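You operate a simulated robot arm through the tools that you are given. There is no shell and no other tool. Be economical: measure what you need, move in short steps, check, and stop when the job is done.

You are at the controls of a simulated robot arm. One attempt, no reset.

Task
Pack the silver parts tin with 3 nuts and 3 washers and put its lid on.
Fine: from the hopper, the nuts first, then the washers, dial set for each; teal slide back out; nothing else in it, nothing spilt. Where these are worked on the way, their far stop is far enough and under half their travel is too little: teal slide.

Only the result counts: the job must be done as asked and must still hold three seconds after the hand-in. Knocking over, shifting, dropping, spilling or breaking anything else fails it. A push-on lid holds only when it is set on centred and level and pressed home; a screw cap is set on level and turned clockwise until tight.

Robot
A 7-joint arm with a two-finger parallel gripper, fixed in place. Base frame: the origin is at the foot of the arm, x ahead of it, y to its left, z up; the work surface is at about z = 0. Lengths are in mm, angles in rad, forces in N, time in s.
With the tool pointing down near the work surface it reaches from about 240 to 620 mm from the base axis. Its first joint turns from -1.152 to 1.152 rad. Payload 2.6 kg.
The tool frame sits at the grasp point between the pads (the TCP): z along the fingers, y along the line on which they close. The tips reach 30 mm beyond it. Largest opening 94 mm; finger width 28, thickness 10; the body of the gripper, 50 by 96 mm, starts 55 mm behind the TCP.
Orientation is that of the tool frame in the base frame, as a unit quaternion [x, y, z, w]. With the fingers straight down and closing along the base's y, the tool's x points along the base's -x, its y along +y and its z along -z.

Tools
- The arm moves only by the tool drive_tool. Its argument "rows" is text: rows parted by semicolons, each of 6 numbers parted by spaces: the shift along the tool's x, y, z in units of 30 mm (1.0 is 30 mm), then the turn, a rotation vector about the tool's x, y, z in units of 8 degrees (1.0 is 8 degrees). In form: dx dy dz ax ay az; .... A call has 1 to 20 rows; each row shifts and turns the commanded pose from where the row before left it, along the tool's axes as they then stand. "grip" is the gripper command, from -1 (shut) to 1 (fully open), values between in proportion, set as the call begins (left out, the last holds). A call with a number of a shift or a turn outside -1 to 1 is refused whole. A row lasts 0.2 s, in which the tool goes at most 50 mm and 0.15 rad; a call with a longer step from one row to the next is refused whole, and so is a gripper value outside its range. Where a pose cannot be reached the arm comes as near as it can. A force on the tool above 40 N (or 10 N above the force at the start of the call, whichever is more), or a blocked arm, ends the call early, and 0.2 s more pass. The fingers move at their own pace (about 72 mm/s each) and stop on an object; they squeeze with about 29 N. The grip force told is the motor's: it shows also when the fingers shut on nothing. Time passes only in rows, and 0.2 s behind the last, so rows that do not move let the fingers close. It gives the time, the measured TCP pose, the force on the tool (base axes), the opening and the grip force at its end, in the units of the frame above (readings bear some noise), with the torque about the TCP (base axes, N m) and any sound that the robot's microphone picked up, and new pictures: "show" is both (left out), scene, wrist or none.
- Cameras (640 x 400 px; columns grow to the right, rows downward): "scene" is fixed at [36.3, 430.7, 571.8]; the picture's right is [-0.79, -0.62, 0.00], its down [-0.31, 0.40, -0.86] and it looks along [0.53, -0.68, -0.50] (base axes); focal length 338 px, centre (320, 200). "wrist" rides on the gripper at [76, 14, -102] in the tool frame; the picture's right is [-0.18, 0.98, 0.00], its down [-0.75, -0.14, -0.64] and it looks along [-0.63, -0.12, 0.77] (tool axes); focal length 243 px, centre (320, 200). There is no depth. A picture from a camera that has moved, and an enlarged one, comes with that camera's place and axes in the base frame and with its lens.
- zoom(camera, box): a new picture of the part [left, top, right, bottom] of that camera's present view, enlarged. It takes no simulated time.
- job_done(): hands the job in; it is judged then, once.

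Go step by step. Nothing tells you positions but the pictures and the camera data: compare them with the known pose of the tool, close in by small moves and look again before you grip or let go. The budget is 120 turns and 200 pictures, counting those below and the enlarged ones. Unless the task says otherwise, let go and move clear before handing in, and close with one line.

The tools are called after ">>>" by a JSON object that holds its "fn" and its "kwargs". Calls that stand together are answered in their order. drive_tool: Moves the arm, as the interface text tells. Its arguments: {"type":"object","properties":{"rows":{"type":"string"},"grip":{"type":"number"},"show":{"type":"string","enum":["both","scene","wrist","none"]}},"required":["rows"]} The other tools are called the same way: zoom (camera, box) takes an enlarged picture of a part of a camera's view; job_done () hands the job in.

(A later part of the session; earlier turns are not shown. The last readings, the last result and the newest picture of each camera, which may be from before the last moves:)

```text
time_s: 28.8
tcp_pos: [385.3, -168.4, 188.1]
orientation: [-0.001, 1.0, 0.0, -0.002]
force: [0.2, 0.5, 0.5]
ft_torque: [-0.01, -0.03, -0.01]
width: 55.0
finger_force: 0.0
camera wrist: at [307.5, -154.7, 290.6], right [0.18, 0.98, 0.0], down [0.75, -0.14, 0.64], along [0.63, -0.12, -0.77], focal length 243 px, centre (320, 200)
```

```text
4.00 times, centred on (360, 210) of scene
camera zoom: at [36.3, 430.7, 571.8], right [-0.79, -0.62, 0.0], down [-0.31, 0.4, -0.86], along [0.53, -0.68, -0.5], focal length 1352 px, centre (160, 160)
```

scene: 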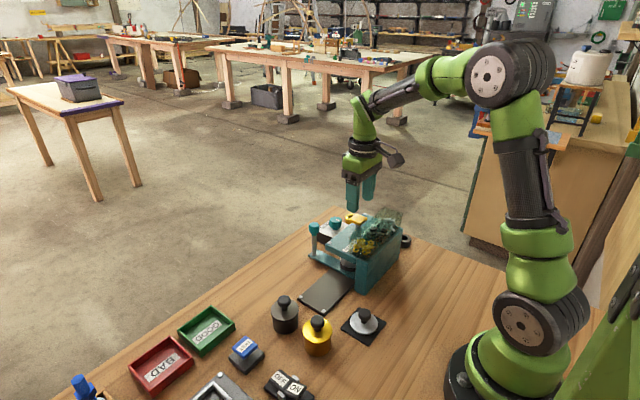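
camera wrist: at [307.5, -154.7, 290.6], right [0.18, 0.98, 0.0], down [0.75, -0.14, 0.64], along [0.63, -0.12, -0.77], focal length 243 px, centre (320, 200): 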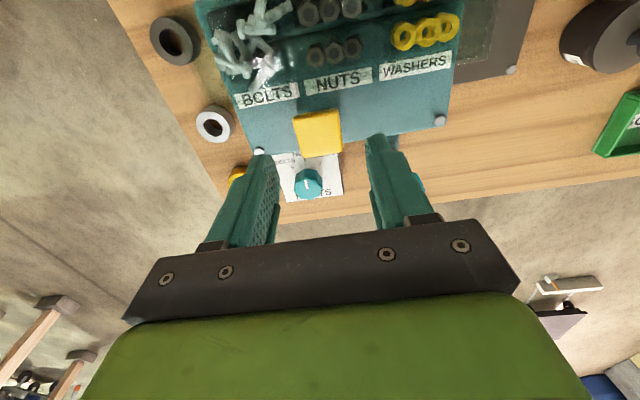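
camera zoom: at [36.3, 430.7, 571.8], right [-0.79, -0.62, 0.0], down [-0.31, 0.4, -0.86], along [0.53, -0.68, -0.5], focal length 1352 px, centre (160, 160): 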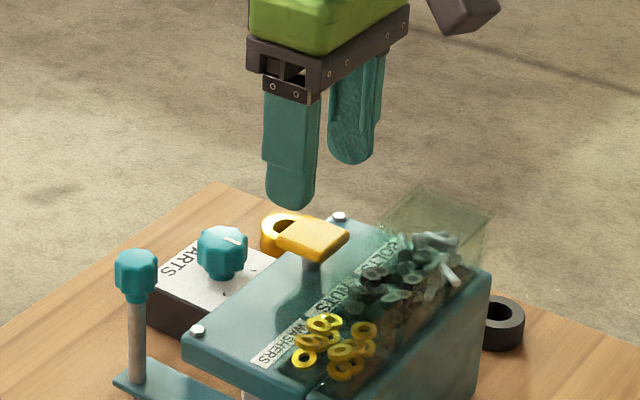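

The key is centred at about (384,-171), top z≈118. I'll close the fingers and descend to just above it.

>>> {"fn": "drive_tool", "kwargs": {"rows": "0.05 -0.08 0 0 0 0;0 0 0 0 0 0;0 0 0.5 0 0 0;0 0 0.4 0 0 0;0 0 0 0 0 0", "grip": -1}}

>>> {"fn": "zoom", "kwargs": {"camera": "scene", "box": [310, 180, 410, 260]}}

```text
time_s: 30.0
tcp_pos: [383.2, -171.3, 159.9]
orientation: [0.0, 1.0, 0.0, -0.001]
force: [0.3, -0.4, 0.7]
ft_torque: [0.06, 0.03, 0.02]
width: 0.0
finger_force: 28.6
camera wrist: at [306.9, -157.8, 262.8], right [0.18, 0.98, 0.0], down [0.75, -0.14, 0.64], along [0.63, -0.12, -0.77], focal length 243 px, centre (320, 200)
```

scene: 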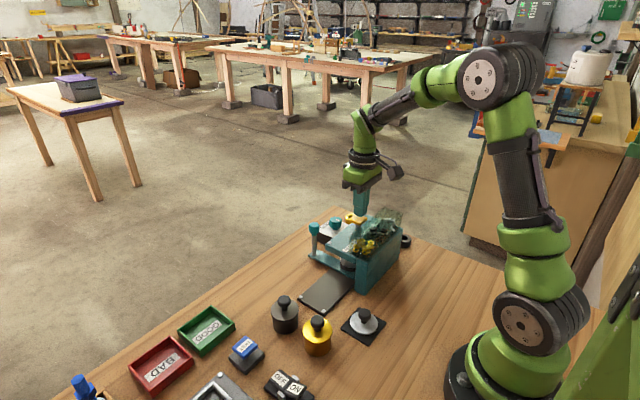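
wrist: 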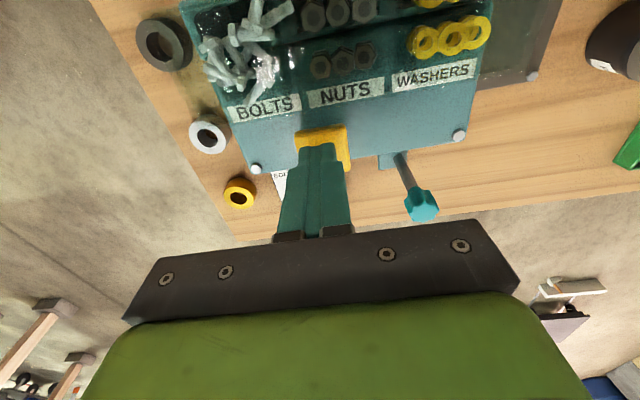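

```text
5.00 times, centred on (360, 220) of scene
camera zoom: at [36.3, 430.7, 571.8], right [-0.79, -0.62, 0.0], down [-0.31, 0.4, -0.86], along [0.53, -0.68, -0.5], focal length 1690 px, centre (120, 100)
```

zoom: 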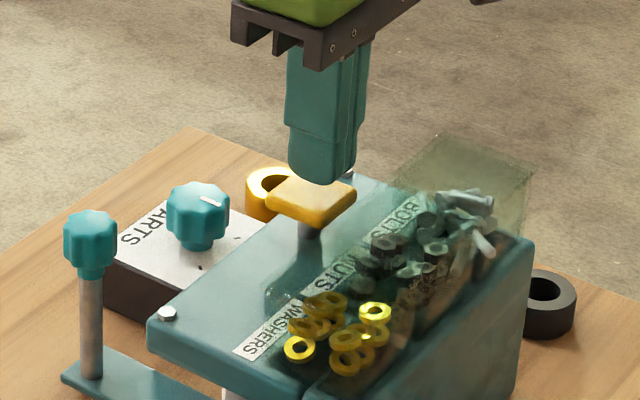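

The tip is aligned just above the key. I'll press down slowly, watching force and sound.

>>> {"fn": "drive_tool", "kwargs": {"rows": "0 0 0.13 0 0 0;0 0 0.13 0 0 0;0 0 0.1 0 0 0", "show": "none"}}

>>> {"fn": "drive_tool", "kwargs": {"rows": "0 0 0.1 0 0 0;0 0 0.1 0 0 0", "show": "none"}}

```text
time_s: 30.8
tcp_pos: [383.7, -171.8, 150.3]
orientation: [0.001, 1.0, 0.001, 0.001]
force: [-0.4, -0.1, 0.3]
ft_torque: [0.0, -0.03, 0.0]
width: 0.0
finger_force: 29.3
```

```text
time_s: 31.4
tcp_pos: [381.4, -172.3, 144.5]
orientation: [0.0, 1.0, 0.0, 0.0]
force: [0.5, -0.6, 1.4]
ft_torque: [-0.06, -0.05, 0.01]
width: 0.2
finger_force: 29.2
heard: click
```

A click was heard with tips at z≈114.5. I'll lift off to let the key return and check.

>>> {"fn": "drive_tool", "kwargs": {"rows": "0 0 -0.2 0 0 0;0 0 -0.2 0 0 0;0 0 -0.1 0 0 0;0 0 0 0 0 0", "show": "none"}}

>>> {"fn": "zoom", "kwargs": {"camera": "scene", "box": [310, 200, 410, 290]}}

>>> {"fn": "zoom", "kwargs": {"camera": "wrist", "box": [180, 0, 500, 180]}}

```text
time_s: 32.4
tcp_pos: [384.3, -171.9, 160.0]
orientation: [0.0, 1.0, 0.0, -0.002]
force: [0.9, -1.2, 0.0]
ft_torque: [0.02, 0.01, -0.04]
width: 0.3
finger_force: 28.7
```

```text
4.44 times, centred on (360, 245) of scene
camera zoom: at [36.3, 430.7, 571.8], right [-0.79, -0.62, 0.0], down [-0.31, 0.4, -0.86], along [0.53, -0.68, -0.5], focal length 1502 px, centre (142, 0)
```

zoom: 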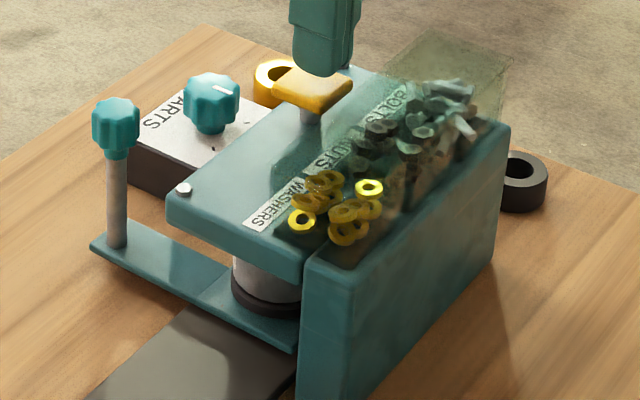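

```text
2.00 times, centred on (340, 90) of wrist
camera zoom: at [306.5, -158.0, 261.9], right [0.18, 0.98, 0.0], down [0.75, -0.14, 0.64], along [0.63, -0.12, -0.77], focal length 485 px, centre (280, 420)
```

zoom: 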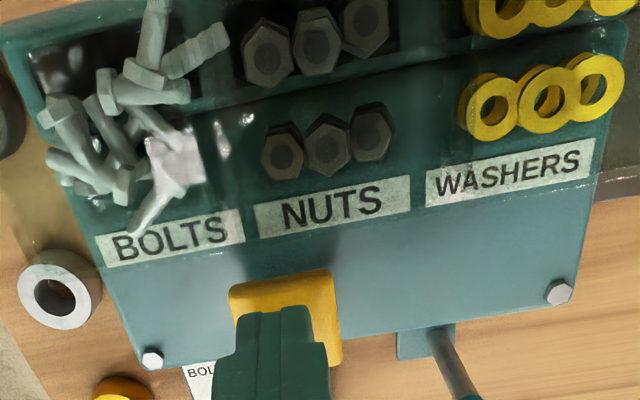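

A click came on the press. To be sure one press gives one nut, I'll check the tin once: go to the handle, pull the slide out and look in.

>>> {"fn": "drive_tool", "kwargs": {"rows": "0 0 -1 0 0 0;-0.85 0.85 0 0 0 0;-0.85 0.85 0 0 0 0;-0.86 0.86 0 0 0 0;0 0 1 0 0 0;0 0 0.5 0 0 0", "grip": 0.5, "show": "wrist"}}

```text
time_s: 33.8
tcp_pos: [460.4, -94.8, 143.6]
orientation: [0.001, 1.0, 0.0, -0.001]
force: [0.4, 0.2, -0.4]
ft_torque: [0.02, 0.03, -0.01]
width: 70.3
finger_force: 0.1
camera wrist: at [383.7, -80.6, 246.2], right [0.18, 0.98, 0.0], down [0.75, -0.14, 0.64], along [0.63, -0.12, -0.77], focal length 243 px, centre (320, 200)
```

wrist: 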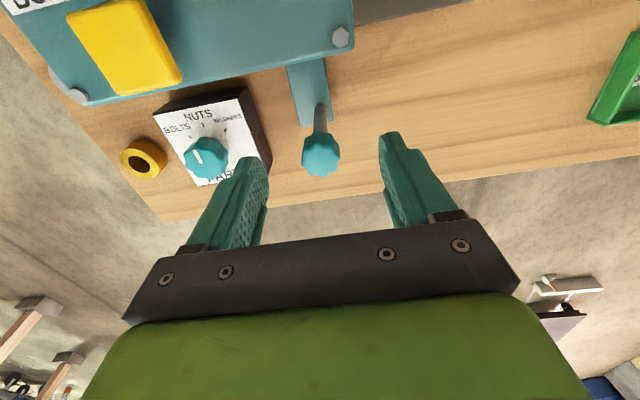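

I'm aligned over the handle; I'll descend, grip and pull out.

>>> {"fn": "drive_tool", "kwargs": {"rows": "0 0 0.8 0 0 0;0 0 0.73 0 0 0", "show": "none"}}

>>> {"fn": "drive_tool", "kwargs": {"rows": "0 0 0 0 0 0;0 0 0 0 0 0;0 0 0 0 0 0", "grip": -1, "show": "none"}}

>>> {"fn": "drive_tool", "kwargs": {"rows": "0 0.3 0 0 0 0;0 0.45 0 0 0 0;0 0.45 0 0 0 0;0 0.45 0 0 0 0;0 0.45 0 0 0 0;0 0.45 0 0 0 0;0 0.45 0 0 0 0;0 0.45 0 0 0 0;0 0.25 0 0 0 0;0 0.1 0 0 0 0;0 0.1 0 0 0 0;0 0.1 0 0 0 0", "show": "scene"}}

>>> {"fn": "zoom", "kwargs": {"camera": "scene", "box": [260, 230, 380, 320]}}

>>> {"fn": "zoom", "kwargs": {"camera": "wrist", "box": [120, 0, 400, 160]}}

```text
time_s: 34.4
tcp_pos: [460.3, -96.1, 99.4]
orientation: [0.0, 1.0, 0.0, 0.0]
force: [-0.6, -0.5, 0.0]
ft_torque: [0.01, -0.02, 0.0]
width: 70.4
finger_force: 0.1
```

```text
time_s: 35.2
tcp_pos: [461.4, -95.7, 98.7]
orientation: [-0.001, 1.0, 0.001, 0.0]
force: [5.6, 5.9, -3.7]
ft_torque: [0.02, -0.03, 0.06]
width: 25.1
finger_force: 45.1
```

```text
time_s: 37.8
tcp_pos: [460.9, 21.0, 97.8]
orientation: [0.002, 1.0, -0.003, 0.002]
force: [18.1, -16.5, 5.6]
ft_torque: [0.27, 0.51, -0.05]
width: 24.7
finger_force: 45.2
```

scene: 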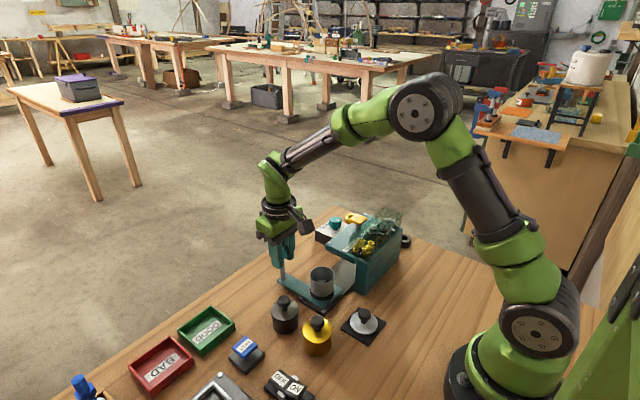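

```text
4.44 times, centred on (320, 275) of scene
camera zoom: at [36.3, 430.6, 571.8], right [-0.79, -0.62, 0.0], down [-0.31, 0.4, -0.86], along [0.53, -0.68, -0.5], focal length 1502 px, centre (320, -133)
```

zoom: 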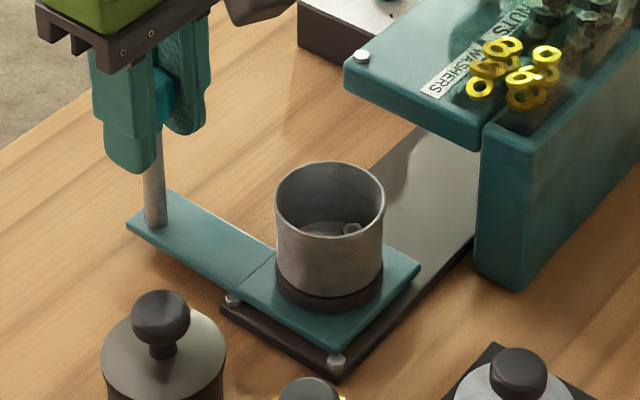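

```text
2.29 times, centred on (260, 80) of wrist
camera zoom: at [383.8, 35.0, 201.4], right [0.19, 0.98, 0.0], down [0.75, -0.14, 0.64], along [0.63, -0.12, -0.76], focal length 555 px, centre (457, 474)
```

zoom: 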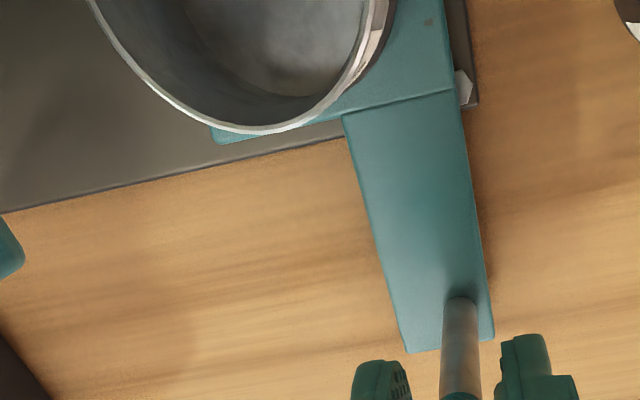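

Something is visible in the tin; I'll zoom in on it.

>>> {"fn": "zoom", "kwargs": {"camera": "scene", "box": [306, 262, 338, 284]}}

```text
16.00 times, centred on (322, 273) of scene
camera zoom: at [36.3, 430.6, 571.8], right [-0.79, -0.62, 0.0], down [-0.31, 0.4, -0.86], along [0.53, -0.68, -0.5], focal length 5408 px, centre (288, -968)
```

zoom: 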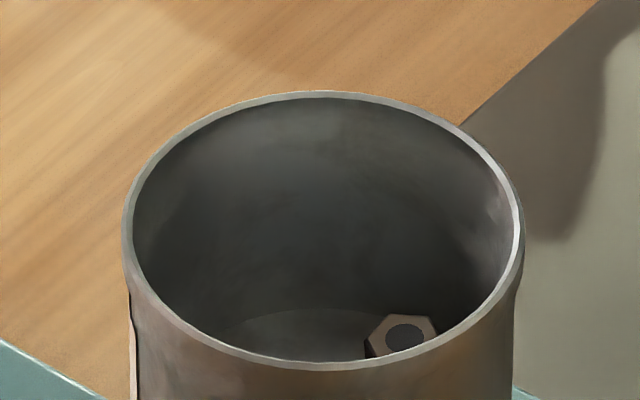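

One nut is in the tin, so one click gives one nut. I'll push the slide back in to its far stop.

>>> {"fn": "drive_tool", "kwargs": {"rows": "-0.02 -0.3 0 0 0 0;-0.02 -0.45 0 0 0 0;0 -0.45 0 0 0 0;0 -0.45 0 0 0 0;0 -0.45 0 0 0 0;0 -0.45 0 0 0 0;0 -0.45 0 0 0 0;0 -0.45 0 0 0 0;0 -0.25 0 0 0 0;0 -0.1 0 0 0 0;0 -0.1 0 0 0 0;0 -0.1 0 0 0 0", "show": "none"}}

```text
time_s: 40.4
tcp_pos: [461.7, -94.1, 98.5]
orientation: [0.0, 1.0, 0.001, 0.0]
force: [-10.7, 3.0, 29.1]
ft_torque: [0.01, 0.21, 0.02]
width: 24.9
finger_force: 45.2
```

I'll push a little further to confirm the stop.

>>> {"fn": "drive_tool", "kwargs": {"rows": "0 -0.08 -0.03 0 0 0;0 -0.1 0 0 0 0;0 -0.1 0 0 0 0", "show": "none"}}

```text
time_s: 41.2
tcp_pos: [462.8, -94.6, 98.6]
orientation: [-0.003, 1.0, 0.007, -0.002]
force: [-0.8, 0.8, 1.0]
ft_torque: [-0.04, -0.2, 0.04]
width: 24.8
finger_force: 44.9
stopped in row 3: the force on the tool passed its limit at 44 N (the readings are from after the stop); the commanded pose is now the measured one
```

At the far stop. Release, lift, return over the key with fingers closed.

>>> {"fn": "drive_tool", "kwargs": {"rows": "0 0 0 0 0 0;0 0 0 0 0 0;0 0 -1 0 0 0;0 0 -1 0 0 0;0 0 -1 0.1 0 0;0.88 -0.85 0 0 0 0;0.88 -0.85 0 0 0 0;0.87 -0.85 0 0 0 0;0 0 0 0 0 0", "grip": 0.1, "show": "none"}}

>>> {"fn": "drive_tool", "kwargs": {"rows": "0 0 0 0 0 0;0 0 0.5 0 0 0;0 0 0.4 0 0 0;0 0 0 0 0 0", "grip": -1, "show": "none"}}

>>> {"fn": "zoom", "kwargs": {"camera": "scene", "box": [300, 190, 410, 280]}}

```text
time_s: 43.2
tcp_pos: [380.9, -174.4, 189.3]
orientation: [-0.003, 1.0, 0.0, -0.002]
force: [-0.2, 0.2, 0.6]
ft_torque: [0.02, 0.02, 0.01]
width: 51.6
finger_force: 0.0
```

```text
time_s: 44.2
tcp_pos: [381.8, -173.5, 160.7]
orientation: [-0.003, 1.0, 0.0, -0.002]
force: [-1.3, 0.2, 0.7]
ft_torque: [0.01, 0.01, -0.01]
width: 0.0
finger_force: 29.0
```

```text
4.44 times, centred on (355, 235) of scene
camera zoom: at [36.3, 430.7, 571.8], right [-0.79, -0.62, 0.0], down [-0.31, 0.4, -0.86], along [0.53, -0.68, -0.5], focal length 1502 px, centre (164, 44)
```

zoom: 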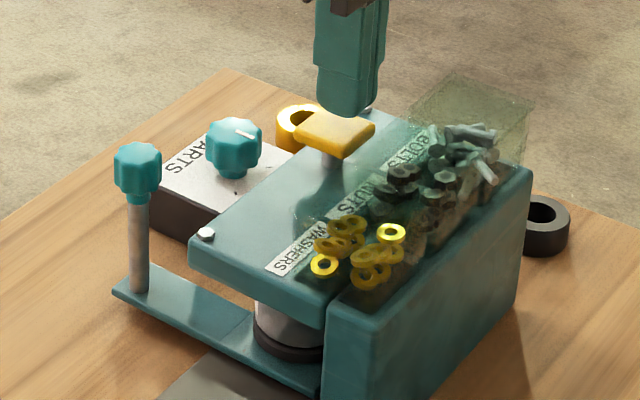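

Aligned. Second nut press: down 16 mm and back up.

>>> {"fn": "drive_tool", "kwargs": {"rows": "-0.05 0.06 0.13 0 0 0;0 0 0.13 0 0 0;0 0 0.1 0 0 0;0 0 0.1 0 0 0;0 0 0.1 0 0 0;0 0 0 0 0 0;0 0 -0.2 0 0 0;0 0 -0.2 0 0 0;0 0 -0.16 0 0 0;0 0 0 0 0 0", "show": "none"}}

```text
time_s: 46.4
tcp_pos: [384.2, -172.0, 161.7]
orientation: [-0.003, 1.0, 0.0, -0.002]
force: [0.2, 0.2, 0.3]
ft_torque: [0.01, 0.01, 0.04]
width: 0.0
finger_force: 29.0
```

No click this time (it went slightly less deep). I'll press again in stages, going a bit deeper.

>>> {"fn": "drive_tool", "kwargs": {"rows": "0 0 0.2 0 0 0;0 0 0.2 0 0 0;0 0 0.13 0 0 0", "show": "none"}}

>>> {"fn": "drive_tool", "kwargs": {"rows": "0 0 0.05 0 0 0;0 0 0 0 0 0", "show": "none"}}

```text
time_s: 47.2
tcp_pos: [384.3, -171.8, 146.3]
orientation: [-0.002, 1.0, 0.0, -0.002]
force: [1.1, 0.3, 0.9]
ft_torque: [-0.03, -0.01, 0.02]
width: 0.1
finger_force: 29.1
```

```text
time_s: 47.8
tcp_pos: [385.0, -171.4, 145.5]
orientation: [-0.002, 1.0, 0.0, -0.002]
force: [0.4, 0.2, 1.1]
ft_torque: [0.01, -0.03, -0.02]
width: 0.1
finger_force: 29.6
```

>>> {"fn": "drive_tool", "kwargs": {"rows": "0 0 0.05 0 0 0;0 0 0 0 0 0", "show": "none"}}

```text
time_s: 48.4
tcp_pos: [384.1, -171.9, 144.1]
orientation: [-0.003, 1.0, -0.001, -0.002]
force: [-1.2, 1.0, 1.2]
ft_torque: [0.03, 0.01, 0.03]
width: 0.2
finger_force: 29.2
heard: click
```

Click: second nut. I'll lift, then make the third press slightly deeper.

>>> {"fn": "drive_tool", "kwargs": {"rows": "0 0 -0.2 0 0 0;0 0 -0.2 0 0 0;0 0 -0.13 0 0 0;0 0 0 0 0 0;0 0 0 0 0 0", "show": "none"}}

>>> {"fn": "drive_tool", "kwargs": {"rows": "0 0 0.2 0 0 0;0 0 0.2 0 0 0;0 0 0.13 0 0 0;0 0 0.05 0 0 0;0 0 0 0 0 0", "show": "none"}}

```text
time_s: 49.6
tcp_pos: [386.2, -171.8, 160.0]
orientation: [-0.003, 1.0, 0.001, -0.001]
force: [-0.8, -0.8, 0.7]
ft_torque: [0.02, -0.03, 0.02]
width: 0.1
finger_force: 29.2
```

```text
time_s: 50.8
tcp_pos: [385.7, -171.1, 143.1]
orientation: [-0.002, 1.0, 0.001, -0.001]
force: [-0.8, -1.6, 2.4]
ft_torque: [-0.08, 0.01, 0.03]
width: 0.2
finger_force: 29.0
heard: click
```

Third click, so three nuts are in. Now the dial to WASHERS: lift, move over the dial, open, with a grip yaw of -8° to match the lobes.

>>> {"fn": "drive_tool", "kwargs": {"rows": "0 0 -1 0 0 0;0 0 -0.7 0 0 0;-1 -0.32 0 0 0 0;-1 -0.32 0 0 0 0;-0.97 -0.32 0 0 0 0;0 0 1 0 0 -1;0 0 1 0 0 0;0 0 0.8 0 0 0;0 0 0 0 0 0", "grip": 0.17, "show": "wrist"}}

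>>> {"fn": "zoom", "kwargs": {"camera": "wrist", "box": [220, 80, 420, 240]}}

```text
time_s: 52.8
tcp_pos: [474.9, -199.7, 107.0]
orientation: [-0.072, 0.997, 0.0, -0.002]
force: [-0.1, -0.7, -0.3]
ft_torque: [0.01, -0.02, -0.01]
width: 55.3
finger_force: 0.0
camera wrist: at [396.8, -197.3, 208.8], right [0.04, 1.0, 0.0], down [0.77, -0.03, 0.64], along [0.64, -0.03, -0.77], focal length 243 px, centre (320, 200)
```

wrist: 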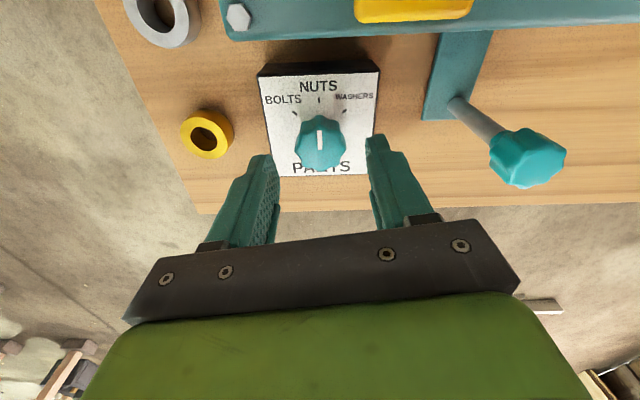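

```text
2.50 times, centred on (320, 160) of wrist
camera zoom: at [396.8, -197.3, 208.8], right [0.04, 1.0, 0.0], down [0.77, -0.03, 0.64], along [0.64, -0.03, -0.77], focal length 606 px, centre (320, 300)
```

zoom: 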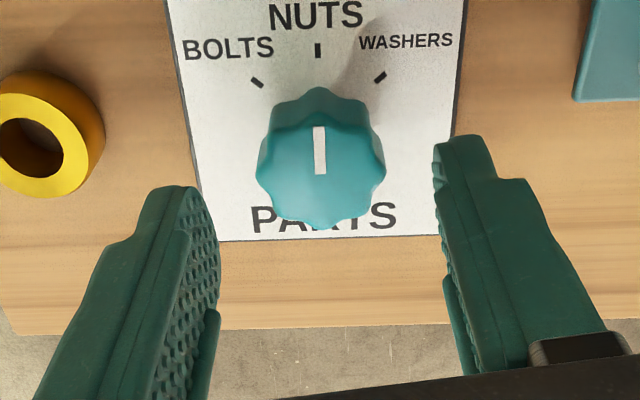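

I'll descend, close and turn half-way first.

>>> {"fn": "drive_tool", "kwargs": {"rows": "0 0 0.7 0 0 0;0 0 0.6 0 0 0;0 0 0 0 0 0", "show": "none"}}

>>> {"fn": "drive_tool", "kwargs": {"rows": "0 0 0 0 0 0;0 0 0 0 0 0;0 0 0 0 0 0", "grip": -1, "show": "none"}}

>>> {"fn": "drive_tool", "kwargs": {"rows": "0 0 0 0 0 0.8;0 0 0 0 0 0.8;0 0 0 0 0 0.8;0 0 0 0 0 0.7;0 0 0 0 0 0", "show": "none"}}

```text
time_s: 53.6
tcp_pos: [473.9, -200.4, 68.8]
orientation: [-0.072, 0.997, -0.001, -0.002]
force: [0.4, -0.8, 0.2]
ft_torque: [0.0, -0.03, -0.01]
width: 54.9
finger_force: 0.1
```

```text
time_s: 54.4
tcp_pos: [473.3, -200.4, 67.6]
orientation: [-0.073, 0.997, 0.0, -0.002]
force: [1.6, -2.0, -3.6]
ft_torque: [-0.04, -0.21, 0.01]
width: 32.4
finger_force: 45.2
```

```text
time_s: 55.6
tcp_pos: [473.7, -200.0, 69.6]
orientation: [0.142, 0.99, -0.001, -0.002]
force: [19.1, -6.8, -27.5]
ft_torque: [-0.17, -0.76, 0.04]
width: 32.4
finger_force: 45.0
```

I'll relieve a bit and complete the turn.

>>> {"fn": "drive_tool", "kwargs": {"rows": "-0.02 0 0.04 0 0 0;0 0 0 0 0 0.8;0 0 0 0 0 0.8;0 0 0 0 0 0.8;0 0 0 0 0 0.75;0 0 0 0 0 0", "show": "wrist"}}

>>> {"fn": "zoom", "kwargs": {"camera": "wrist", "box": [220, 80, 420, 240]}}

```text
time_s: 57.0
tcp_pos: [474.2, -199.3, 68.7]
orientation: [0.357, 0.934, 0.001, -0.003]
force: [1.8, 9.0, -4.5]
ft_torque: [0.85, 0.48, 0.02]
width: 32.5
finger_force: 45.3
camera wrist: at [426.4, -138.4, 171.1], right [0.79, 0.61, 0.0], down [0.47, -0.61, 0.64], along [0.39, -0.51, -0.77], focal length 243 px, centre (320, 200)
```

wrist: 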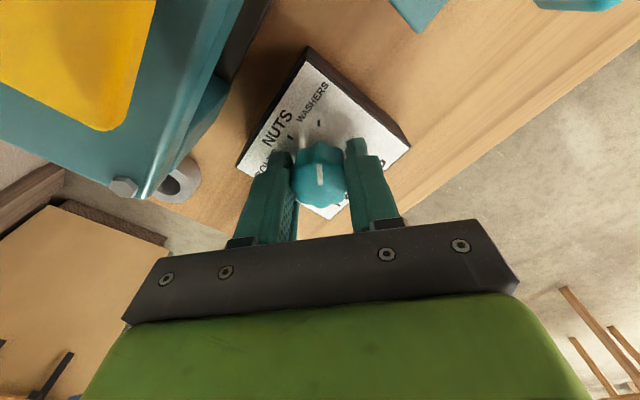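

```text
2.50 times, centred on (320, 160) of wrist
camera zoom: at [426.4, -138.4, 171.1], right [0.79, 0.61, 0.0], down [0.47, -0.61, 0.64], along [0.39, -0.51, -0.77], focal length 606 px, centre (320, 300)
```

zoom: 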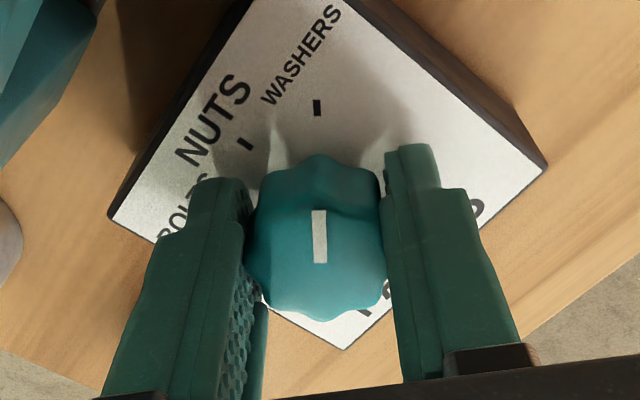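

The pointer is on WASHERS with low side force. I'll release, lift and straighten.

>>> {"fn": "drive_tool", "kwargs": {"rows": "0 0 0 0 0 0;0 0 0 0 0 0;0 0 -0.5 0 0 0;0 0 -1 0 0 0;0 0 -1 0 0 0;0 0 -1 0 0 -0.8;0 0 0 0 0 -0.9;0 0 0 0 0 -0.9;0 0 0 0 0 -0.9;0 0 0 0 0 -0.9;0 0 0 0 0 -0.82;0 0 0 0 0 0", "grip": 0.17, "show": "wrist"}}

>>> {"fn": "zoom", "kwargs": {"camera": "wrist", "box": [200, 0, 440, 180]}}

```text
time_s: 59.6
tcp_pos: [474.6, -201.7, 173.3]
orientation: [-0.002, 1.0, 0.0, -0.002]
force: [-0.4, -0.3, -1.1]
ft_torque: [0.03, 0.01, -0.02]
width: 54.9
finger_force: 0.0
camera wrist: at [397.7, -186.6, 275.8], right [0.18, 0.98, 0.0], down [0.76, -0.14, 0.64], along [0.63, -0.12, -0.77], focal length 243 px, centre (320, 200)
```

wrist: 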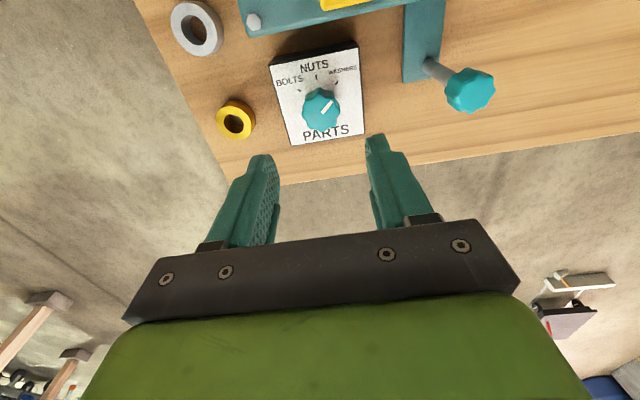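

```text
2.22 times, centred on (320, 90) of wrist
camera zoom: at [397.7, -186.6, 275.8], right [0.18, 0.98, 0.0], down [0.76, -0.14, 0.64], along [0.63, -0.12, -0.77], focal length 539 px, centre (320, 444)
```

zoom: 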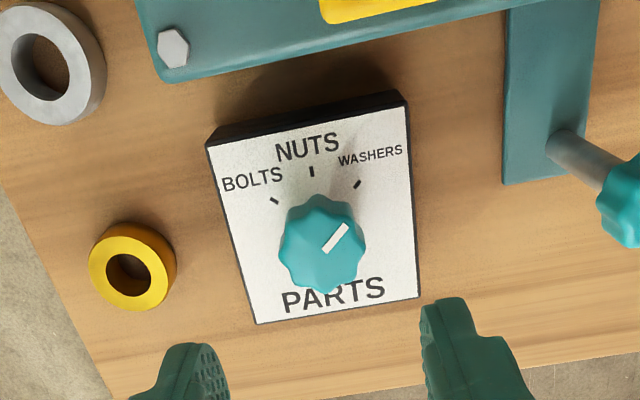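

The dial reads WASHERS as it did initially. I'll go back over the key with the fingers closed.

>>> {"fn": "drive_tool", "kwargs": {"rows": "0 0 -0.5 0 0 0;1 0.33 0 0 0 0;1 0.33 0 0 0 0;1 0.34 0 0 0 0;0 0 0.5 0 0 0;0 0 0.4 0 0 0;0 0 0 0 0 0", "grip": -1, "show": "none"}}

>>> {"fn": "zoom", "kwargs": {"camera": "scene", "box": [300, 190, 410, 280]}}

```text
time_s: 61.2
tcp_pos: [384.1, -169.8, 160.2]
orientation: [0.0, 1.0, 0.0, -0.001]
force: [0.8, 0.6, 0.1]
ft_torque: [0.0, 0.0, 0.03]
width: 0.0
finger_force: 29.3
```

```text
4.44 times, centred on (355, 235) of scene
camera zoom: at [36.2, 430.7, 571.8], right [-0.79, -0.62, 0.0], down [-0.31, 0.4, -0.86], along [0.53, -0.68, -0.5], focal length 1502 px, centre (164, 44)
```

zoom: 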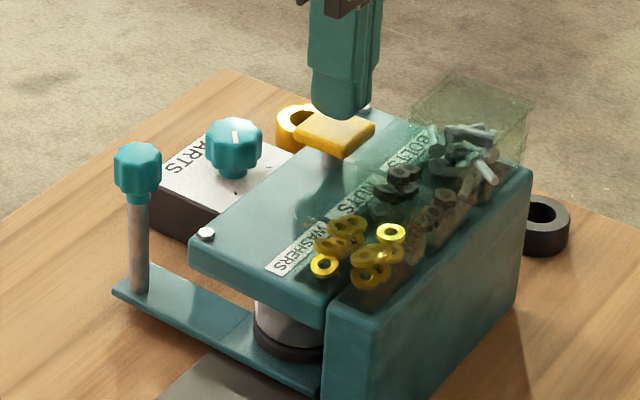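

Washer press one.

>>> {"fn": "drive_tool", "kwargs": {"rows": "0 0 0.2 0 0 0;0 0 0.2 0 0 0;0 0 0.13 0 0 0;0 0 0.04 0 0 0;0 0 0 0 0 0", "show": "none"}}

```text
time_s: 62.4
tcp_pos: [384.4, -171.2, 142.6]
orientation: [-0.002, 1.0, 0.0, -0.002]
force: [-0.7, 0.3, 2.2]
ft_torque: [-0.04, 0.04, -0.01]
width: 0.1
finger_force: 28.9
heard: click
```

Click one. Lift and press again.

>>> {"fn": "drive_tool", "kwargs": {"rows": "0 0 -0.2 0 0 0;0 0 -0.2 0 0 0;0 0 -0.17 0 0 0;0 0 0 0 0 0;0 0 0 0 0 0", "show": "none"}}

>>> {"fn": "drive_tool", "kwargs": {"rows": "0 0 0.2 0 0 0;0 0 0.2 0 0 0;0 0 0.17 0 0 0;0 0 0 0 0 0;0 0 0 0 0 0", "show": "none"}}

```text
time_s: 63.6
tcp_pos: [385.2, -169.1, 161.8]
orientation: [-0.001, 1.0, 0.0, -0.001]
force: [0.1, -0.4, 0.7]
ft_torque: [0.01, -0.01, -0.01]
width: 0.1
finger_force: 28.8
```

```text
time_s: 64.8
tcp_pos: [383.8, -170.0, 144.0]
orientation: [-0.001, 1.0, 0.0, -0.002]
force: [0.8, -0.1, 2.0]
ft_torque: [0.03, -0.04, 0.01]
width: 0.0
finger_force: 28.8
```

No click yet; I'll go slightly deeper.

>>> {"fn": "drive_tool", "kwargs": {"rows": "0 0 0.04 0 0 0;0 0 0 0 0 0", "show": "none"}}

```text
time_s: 65.4
tcp_pos: [383.8, -170.8, 142.4]
orientation: [-0.001, 1.0, 0.0, -0.002]
force: [-0.4, -0.5, 1.9]
ft_torque: [0.02, -0.02, 0.01]
width: 0.2
finger_force: 28.5
heard: click
```

Second washer click. I'll lift and press for the third.

>>> {"fn": "drive_tool", "kwargs": {"rows": "0 0 -0.2 0 0 0;0 0 -0.2 0 0 0;0 0 -0.17 0 0 0;0 0 0 0 0 0;0 0 0 0 0 0", "show": "none"}}

>>> {"fn": "drive_tool", "kwargs": {"rows": "0 0 0.2 0 0 0;0 0 0.2 0 0 0;0 0 0.17 0 0 0;0 0 0.03 0 0 0;0 0 0 0 0 0", "show": "none"}}

```text
time_s: 66.6
tcp_pos: [385.6, -170.4, 161.1]
orientation: [0.0, 1.0, 0.0, -0.001]
force: [-0.1, -0.2, -0.2]
ft_torque: [0.02, -0.01, 0.0]
width: 0.0
finger_force: 29.3
```

```text
time_s: 67.8
tcp_pos: [383.6, -170.0, 141.7]
orientation: [-0.001, 1.0, 0.0, -0.003]
force: [-0.5, 0.1, 1.8]
ft_torque: [-0.01, 0.01, -0.01]
width: 0.1
finger_force: 29.1
heard: click
```

Three washers are in. I'll lift and go to the slide handle.

>>> {"fn": "drive_tool", "kwargs": {"rows": "0 0 -1 0 0 0;0 0 -0.6 0 0 0;-0.86 0.83 0 0 0 0;-0.86 0.83 0 0 0 0;-0.86 0.83 0 0 0 0;0 0 1 0 0 0;0 0 0.7 0 0 0;0 0 0 0 0 0", "grip": 0.5, "show": "wrist"}}

```text
time_s: 69.6
tcp_pos: [461.4, -95.0, 139.1]
orientation: [0.0, 1.0, 0.0, -0.002]
force: [-0.3, 0.5, -0.4]
ft_torque: [-0.01, 0.02, 0.0]
width: 70.4
finger_force: 0.1
camera wrist: at [384.4, -81.6, 242.2], right [0.18, 0.98, 0.0], down [0.76, -0.14, 0.64], along [0.63, -0.12, -0.77], focal length 243 px, centre (320, 200)
```

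wrist: 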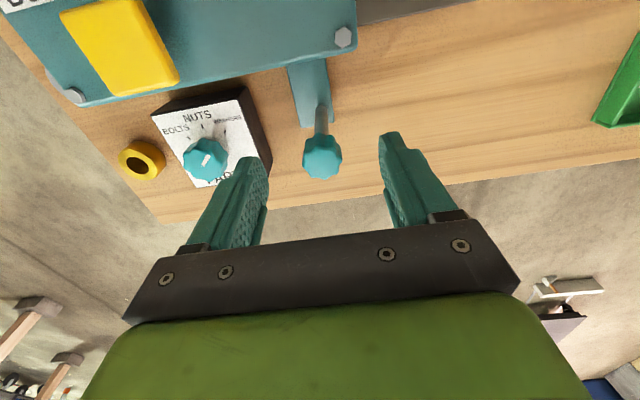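

Aligned; I'll descend, grip and pull the slide out to its stop.

>>> {"fn": "drive_tool", "kwargs": {"rows": "0 0 0.7 0 0 0;0 0 0.67 0 0 0", "show": "none"}}

>>> {"fn": "drive_tool", "kwargs": {"rows": "0 0 0 0 0 0;0 0 0 0 0 0;0 0 0 0 0 0", "grip": -1, "show": "none"}}

>>> {"fn": "drive_tool", "kwargs": {"rows": "0 0.3 0 0 0 0;0 0.45 0 0 0 0;0 0.45 0 0 0 0;0 0.45 0 0 0 0;0 0.45 0 0 0 0;0 0.45 0 0 0 0;0 0.45 0 0 0 0;0 0.45 0 0 0 0;0 0.25 0 0 0 0;0 0.1 0 0 0 0;0 0.1 0 0 0 0", "show": "none"}}

>>> {"fn": "drive_tool", "kwargs": {"rows": "0 0.07 0 0 0 0;0 0.1 0 0 0 0;0 0.1 0 0 0 0", "show": "none"}}

>>> {"fn": "zoom", "kwargs": {"camera": "scene", "box": [300, 255, 344, 285]}}

```text
time_s: 70.2
tcp_pos: [461.2, -95.9, 97.7]
orientation: [-0.001, 1.0, 0.0, -0.002]
force: [0.0, 0.3, 0.8]
ft_torque: [-0.01, 0.0, 0.01]
width: 70.8
finger_force: 0.1
```

```text
time_s: 71.0
tcp_pos: [461.2, -95.1, 97.4]
orientation: [-0.001, 1.0, 0.0, -0.002]
force: [1.0, 3.4, -2.6]
ft_torque: [0.05, -0.16, -0.03]
width: 24.8
finger_force: 44.9
```

```text
time_s: 73.4
tcp_pos: [461.3, 18.9, 97.2]
orientation: [0.0, 1.0, -0.001, -0.002]
force: [9.1, -5.0, -5.2]
ft_torque: [0.23, 1.08, 0.19]
width: 24.6
finger_force: 45.5
```

```text
time_s: 74.2
tcp_pos: [461.1, 20.0, 98.8]
orientation: [0.005, 1.0, -0.007, -0.001]
force: [1.2, -38.3, -2.4]
ft_torque: [0.18, -0.37, -0.15]
width: 25.0
finger_force: 45.0
```

```text
13.33 times, centred on (322, 270) of scene
camera zoom: at [36.3, 430.6, 571.8], right [-0.79, -0.62, 0.0], down [-0.31, 0.4, -0.86], along [0.53, -0.68, -0.5], focal length 4507 px, centre (293, -733)
```

zoom: 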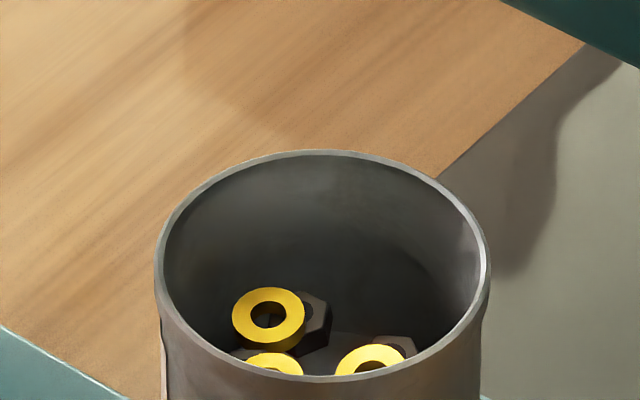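

The slide is out at its stop. I'll relax, release, lift and go over the tin to look in.

>>> {"fn": "drive_tool", "kwargs": {"rows": "0 -0.06 0 0 0 0;0 0 0 0 0 0", "show": "none"}}

>>> {"fn": "drive_tool", "kwargs": {"rows": "0 0 0 0 0 0;0 0 0 0 0 0;0 0 -1 -0.1 0 0;0 0 -1 0 0 0;0 0 -1 0 0 0;1 -0.2 -1 0 0 0;1 -0.2 -0.3 0 0 0;1 -0.3 0 0 0 0;1 0 0 0 0 0;1 0 0 0 0 0;0 0 0 0 0 0", "grip": 0.5, "show": "both"}}

>>> {"fn": "zoom", "kwargs": {"camera": "wrist", "box": [260, 0, 420, 120]}}

```text
time_s: 74.8
tcp_pos: [462.0, 20.5, 97.2]
orientation: [0.004, 1.0, -0.006, 0.0]
force: [7.1, -31.9, -8.8]
ft_torque: [-0.18, -0.34, -0.33]
width: 24.8
finger_force: 44.7
```

```text
time_s: 77.2
tcp_pos: [312.5, 5.5, 226.0]
orientation: [-0.001, 1.0, 0.008, -0.002]
force: [0.3, -0.2, 0.7]
ft_torque: [-0.02, 0.02, 0.04]
width: 70.6
finger_force: 0.0
camera wrist: at [234.8, 18.0, 329.4], right [0.18, 0.98, 0.01], down [0.76, -0.15, 0.64], along [0.63, -0.11, -0.77], focal length 243 px, centre (320, 200)
```

scene: 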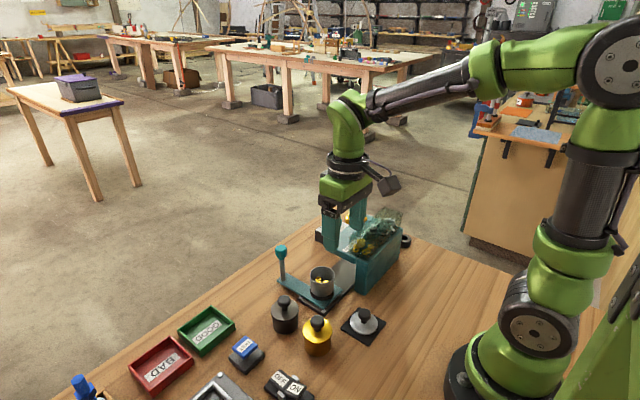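
wrist: 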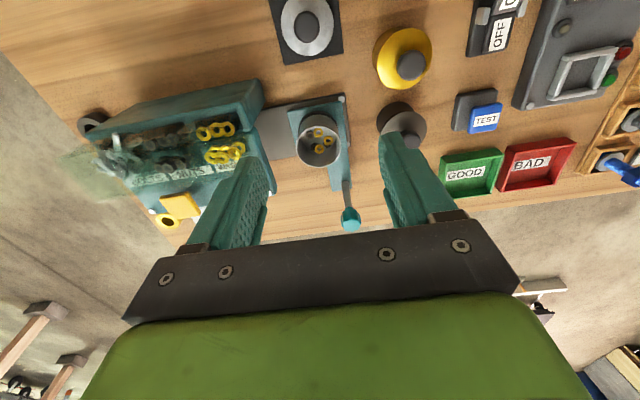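

```text
3.33 times, centred on (340, 60) of wrist
camera zoom: at [234.8, 18.0, 329.4], right [0.18, 0.98, 0.01], down [0.76, -0.15, 0.64], along [0.63, -0.11, -0.77], focal length 809 px, centre (253, 667)
```

zoom: 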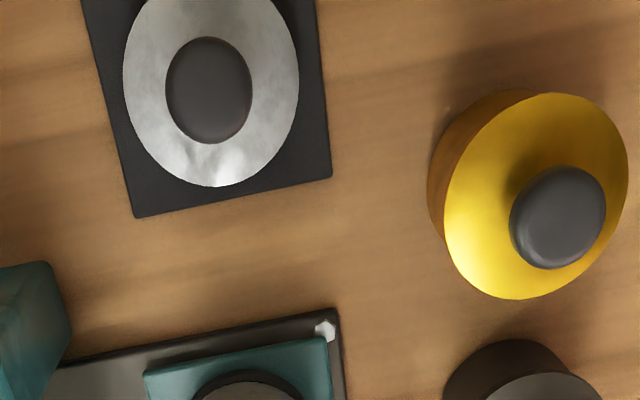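

Zoom on the tin's contents.

>>> {"fn": "zoom", "kwargs": {"camera": "wrist", "box": [280, 110, 360, 180]}}

>>> {"fn": "drive_tool", "kwargs": {"rows": "0 -0.3 0 0.11 0 0;0.8 0 0 0 0 0;0.8 0 0 0 0 0", "show": "wrist"}}

```text
5.71 times, centred on (320, 145) of wrist
camera zoom: at [234.8, 18.0, 329.4], right [0.18, 0.98, 0.01], down [0.76, -0.15, 0.64], along [0.63, -0.11, -0.77], focal length 1386 px, centre (320, 514)
```

zoom: 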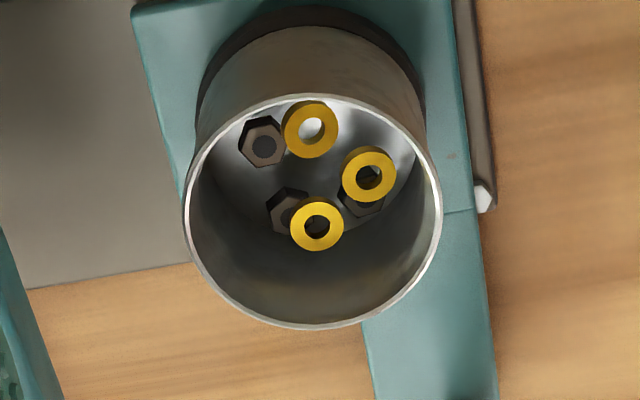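

```text
time_s: 78.0
tcp_pos: [263.9, -2.3, 226.2]
orientation: [-0.001, 1.0, 0.0, -0.002]
force: [-0.8, 0.0, -0.2]
ft_torque: [-0.01, 0.0, -0.01]
width: 70.4
finger_force: 0.1
camera wrist: at [186.8, 10.6, 327.9], right [0.18, 0.98, 0.0], down [0.76, -0.14, 0.64], along [0.63, -0.12, -0.77], focal length 243 px, centre (320, 200)
```

wrist: 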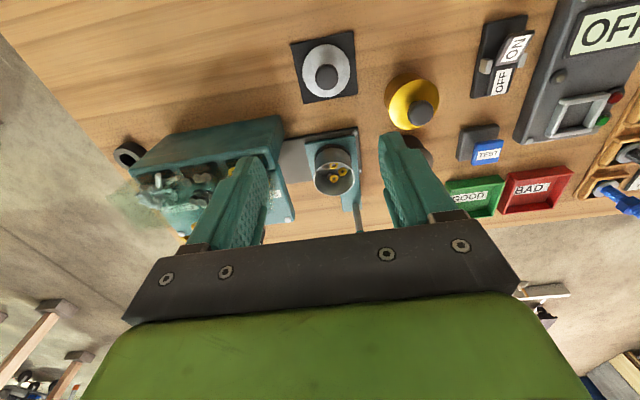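

There are exactly 3 nuts and 3 washers in the tin. The silver lid's knob is at about (253.5,4), so I'll move above it.

>>> {"fn": "drive_tool", "kwargs": {"rows": "0.35 0.21 0.9 0 0 0;0 0 1 0 0 0;0 0 1 0 0 0;0 0 0.8 0 0 0;0 0 0 0 0 0", "grip": 0.2}}

>>> {"fn": "zoom", "kwargs": {"camera": "scene", "box": [310, 250, 430, 350]}}

```text
time_s: 79.2
tcp_pos: [250.1, 1.3, 116.4]
orientation: [-0.001, 1.0, 0.0, -0.001]
force: [0.8, 0.0, -0.8]
ft_torque: [0.01, 0.03, 0.02]
width: 56.4
finger_force: 0.1
camera wrist: at [174.8, 15.0, 218.4], right [0.18, 0.98, 0.0], down [0.76, -0.14, 0.64], along [0.63, -0.12, -0.77], focal length 243 px, centre (320, 200)
```

scene: 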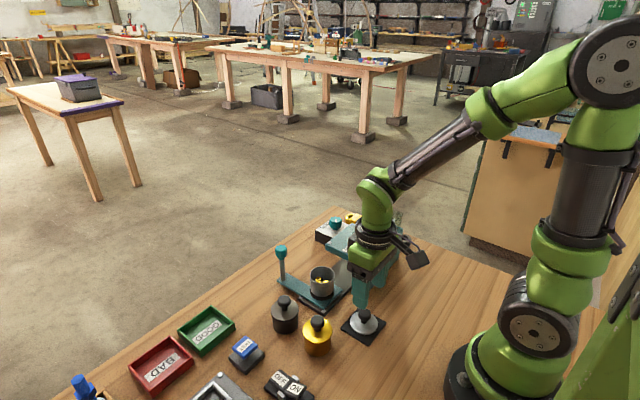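
wrist: 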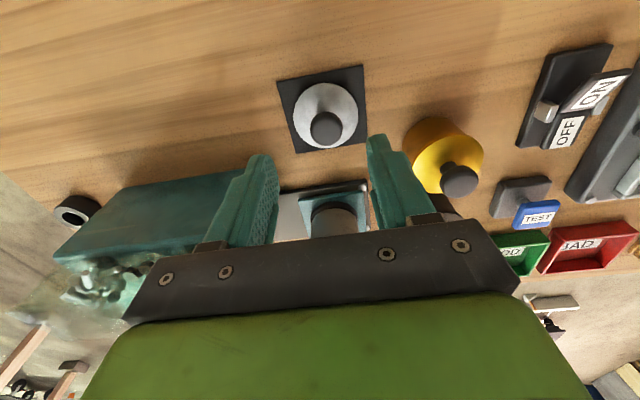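

```text
4.00 times, centred on (370, 300) of scene
camera zoom: at [36.3, 430.7, 571.8], right [-0.79, -0.62, 0.0], down [-0.31, 0.4, -0.86], along [0.53, -0.68, -0.5], focal length 1352 px, centre (120, -200)
```

zoom: 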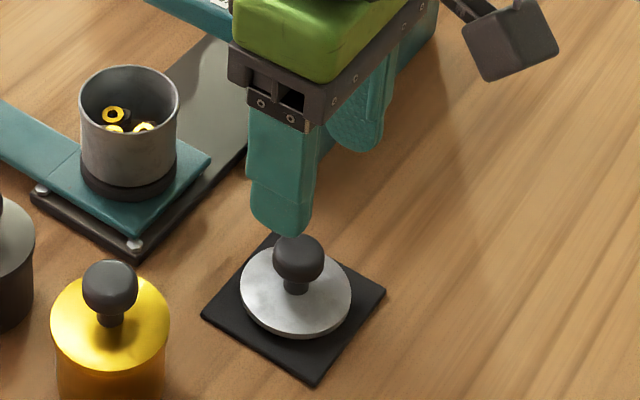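

Knob at about (252,5), its centre at z≈30-38. I'll descend to z=60 and look.

>>> {"fn": "drive_tool", "kwargs": {"rows": "-0.06 0.12 0.9 0 0 0;0 0 0.9 0 0 0;0 0 0 0 0 0"}}

>>> {"fn": "zoom", "kwargs": {"camera": "scene", "box": [330, 270, 400, 340]}}

>>> {"fn": "zoom", "kwargs": {"camera": "wrist", "box": [220, 80, 420, 240]}}

```text
time_s: 80.0
tcp_pos: [254.4, 5.3, 60.7]
orientation: [-0.001, 1.0, -0.001, -0.001]
force: [0.5, 0.6, 0.3]
ft_torque: [-0.01, 0.01, 0.0]
width: 56.2
finger_force: 0.1
camera wrist: at [177.9, 20.5, 163.1], right [0.18, 0.98, 0.0], down [0.76, -0.14, 0.64], along [0.63, -0.12, -0.77], focal length 243 px, centre (320, 200)
```

scene: 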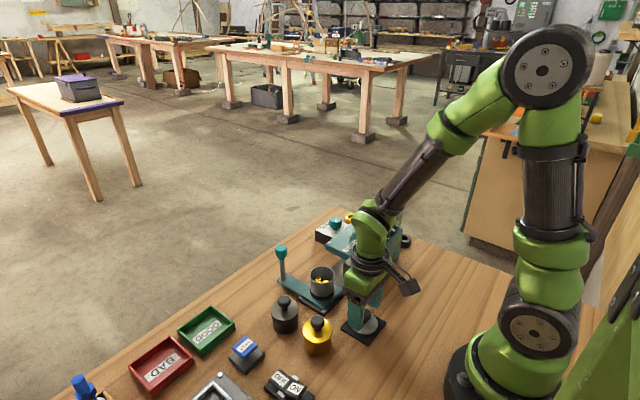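
wrist: 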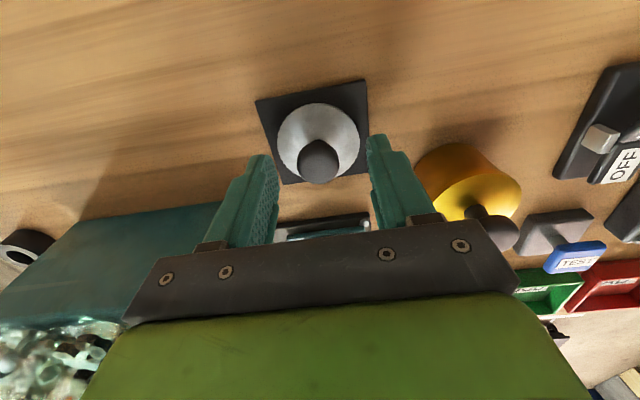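

```text
5.71 times, centred on (365, 305) of scene
camera zoom: at [36.3, 430.7, 571.8], right [-0.79, -0.62, 0.0], down [-0.31, 0.4, -0.86], along [0.53, -0.68, -0.5], focal length 1932 px, centre (63, -400)
```

zoom: 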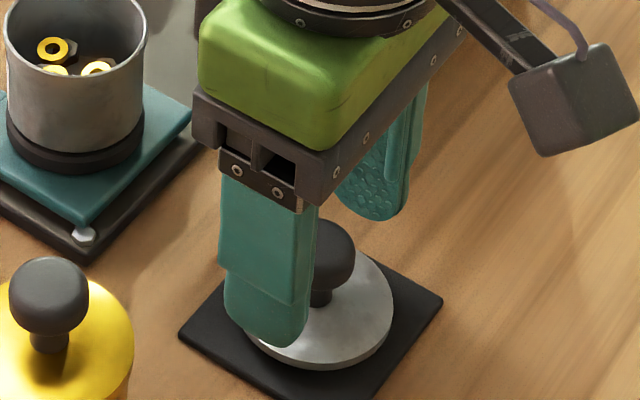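

```text
2.50 times, centred on (320, 160) of wrist
camera zoom: at [177.9, 20.5, 163.1], right [0.18, 0.98, 0.0], down [0.76, -0.14, 0.64], along [0.63, -0.12, -0.77], focal length 606 px, centre (320, 300)
```

zoom: 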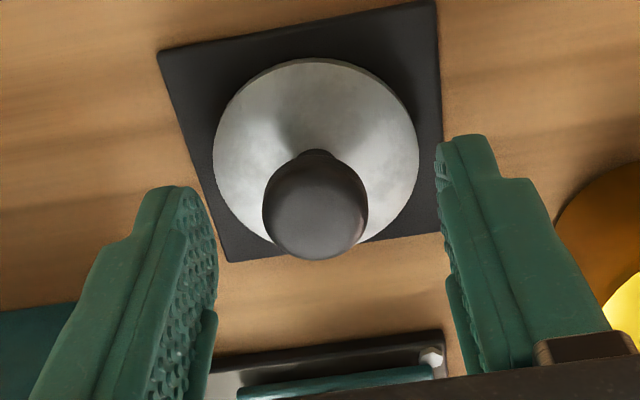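

The knob top is at z≈41, at (250.5,5.5). I'll shift slightly, go down to z≈47 and grip.

>>> {"fn": "drive_tool", "kwargs": {"rows": "0.07 0 0.25 0 0 0;0 0 0.2 0 0 0;0 0 0 0 0 0", "show": "none"}}

>>> {"fn": "drive_tool", "kwargs": {"rows": "0 0 0 0 0 0;0 0 0 0 0 0;0 0 0 0 0 0", "grip": -1, "show": "none"}}

>>> {"fn": "zoom", "kwargs": {"camera": "wrist", "box": [220, 80, 420, 240]}}

>>> {"fn": "zoom", "kwargs": {"camera": "scene", "box": [330, 270, 400, 340]}}

```text
time_s: 80.8
tcp_pos: [252.5, 6.2, 48.3]
orientation: [-0.001, 1.0, -0.001, -0.002]
force: [-0.2, 0.3, 0.6]
ft_torque: [-0.01, -0.01, 0.03]
width: 56.2
finger_force: 0.1
```

```text
time_s: 81.6
tcp_pos: [252.1, 6.0, 47.8]
orientation: [-0.001, 1.0, -0.001, -0.002]
force: [0.1, 0.3, -0.3]
ft_torque: [-0.02, 0.0, 0.0]
width: 21.9
finger_force: 29.2
```

```text
2.50 times, centred on (320, 160) of wrist
camera zoom: at [176.0, 20.4, 150.8], right [0.18, 0.98, 0.0], down [0.76, -0.14, 0.64], along [0.63, -0.12, -0.77], focal length 606 px, centre (320, 300)
```

zoom: 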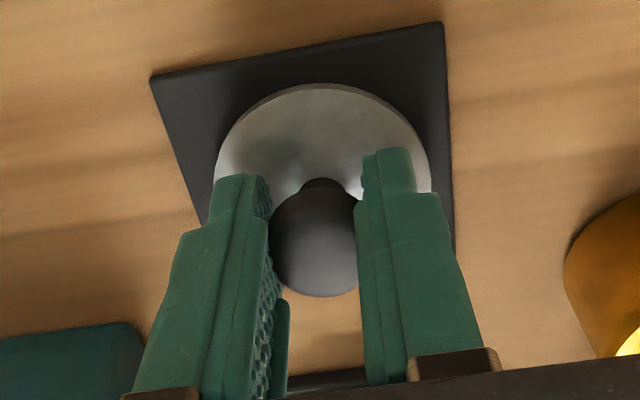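

```text
5.71 times, centred on (365, 305) of scene
camera zoom: at [36.3, 430.7, 571.8], right [-0.79, -0.62, 0.0], down [-0.31, 0.4, -0.86], along [0.53, -0.68, -0.5], focal length 1932 px, centre (63, -400)
```

zoom: 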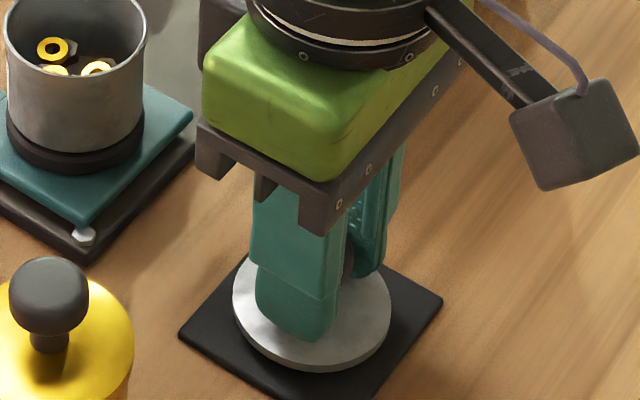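

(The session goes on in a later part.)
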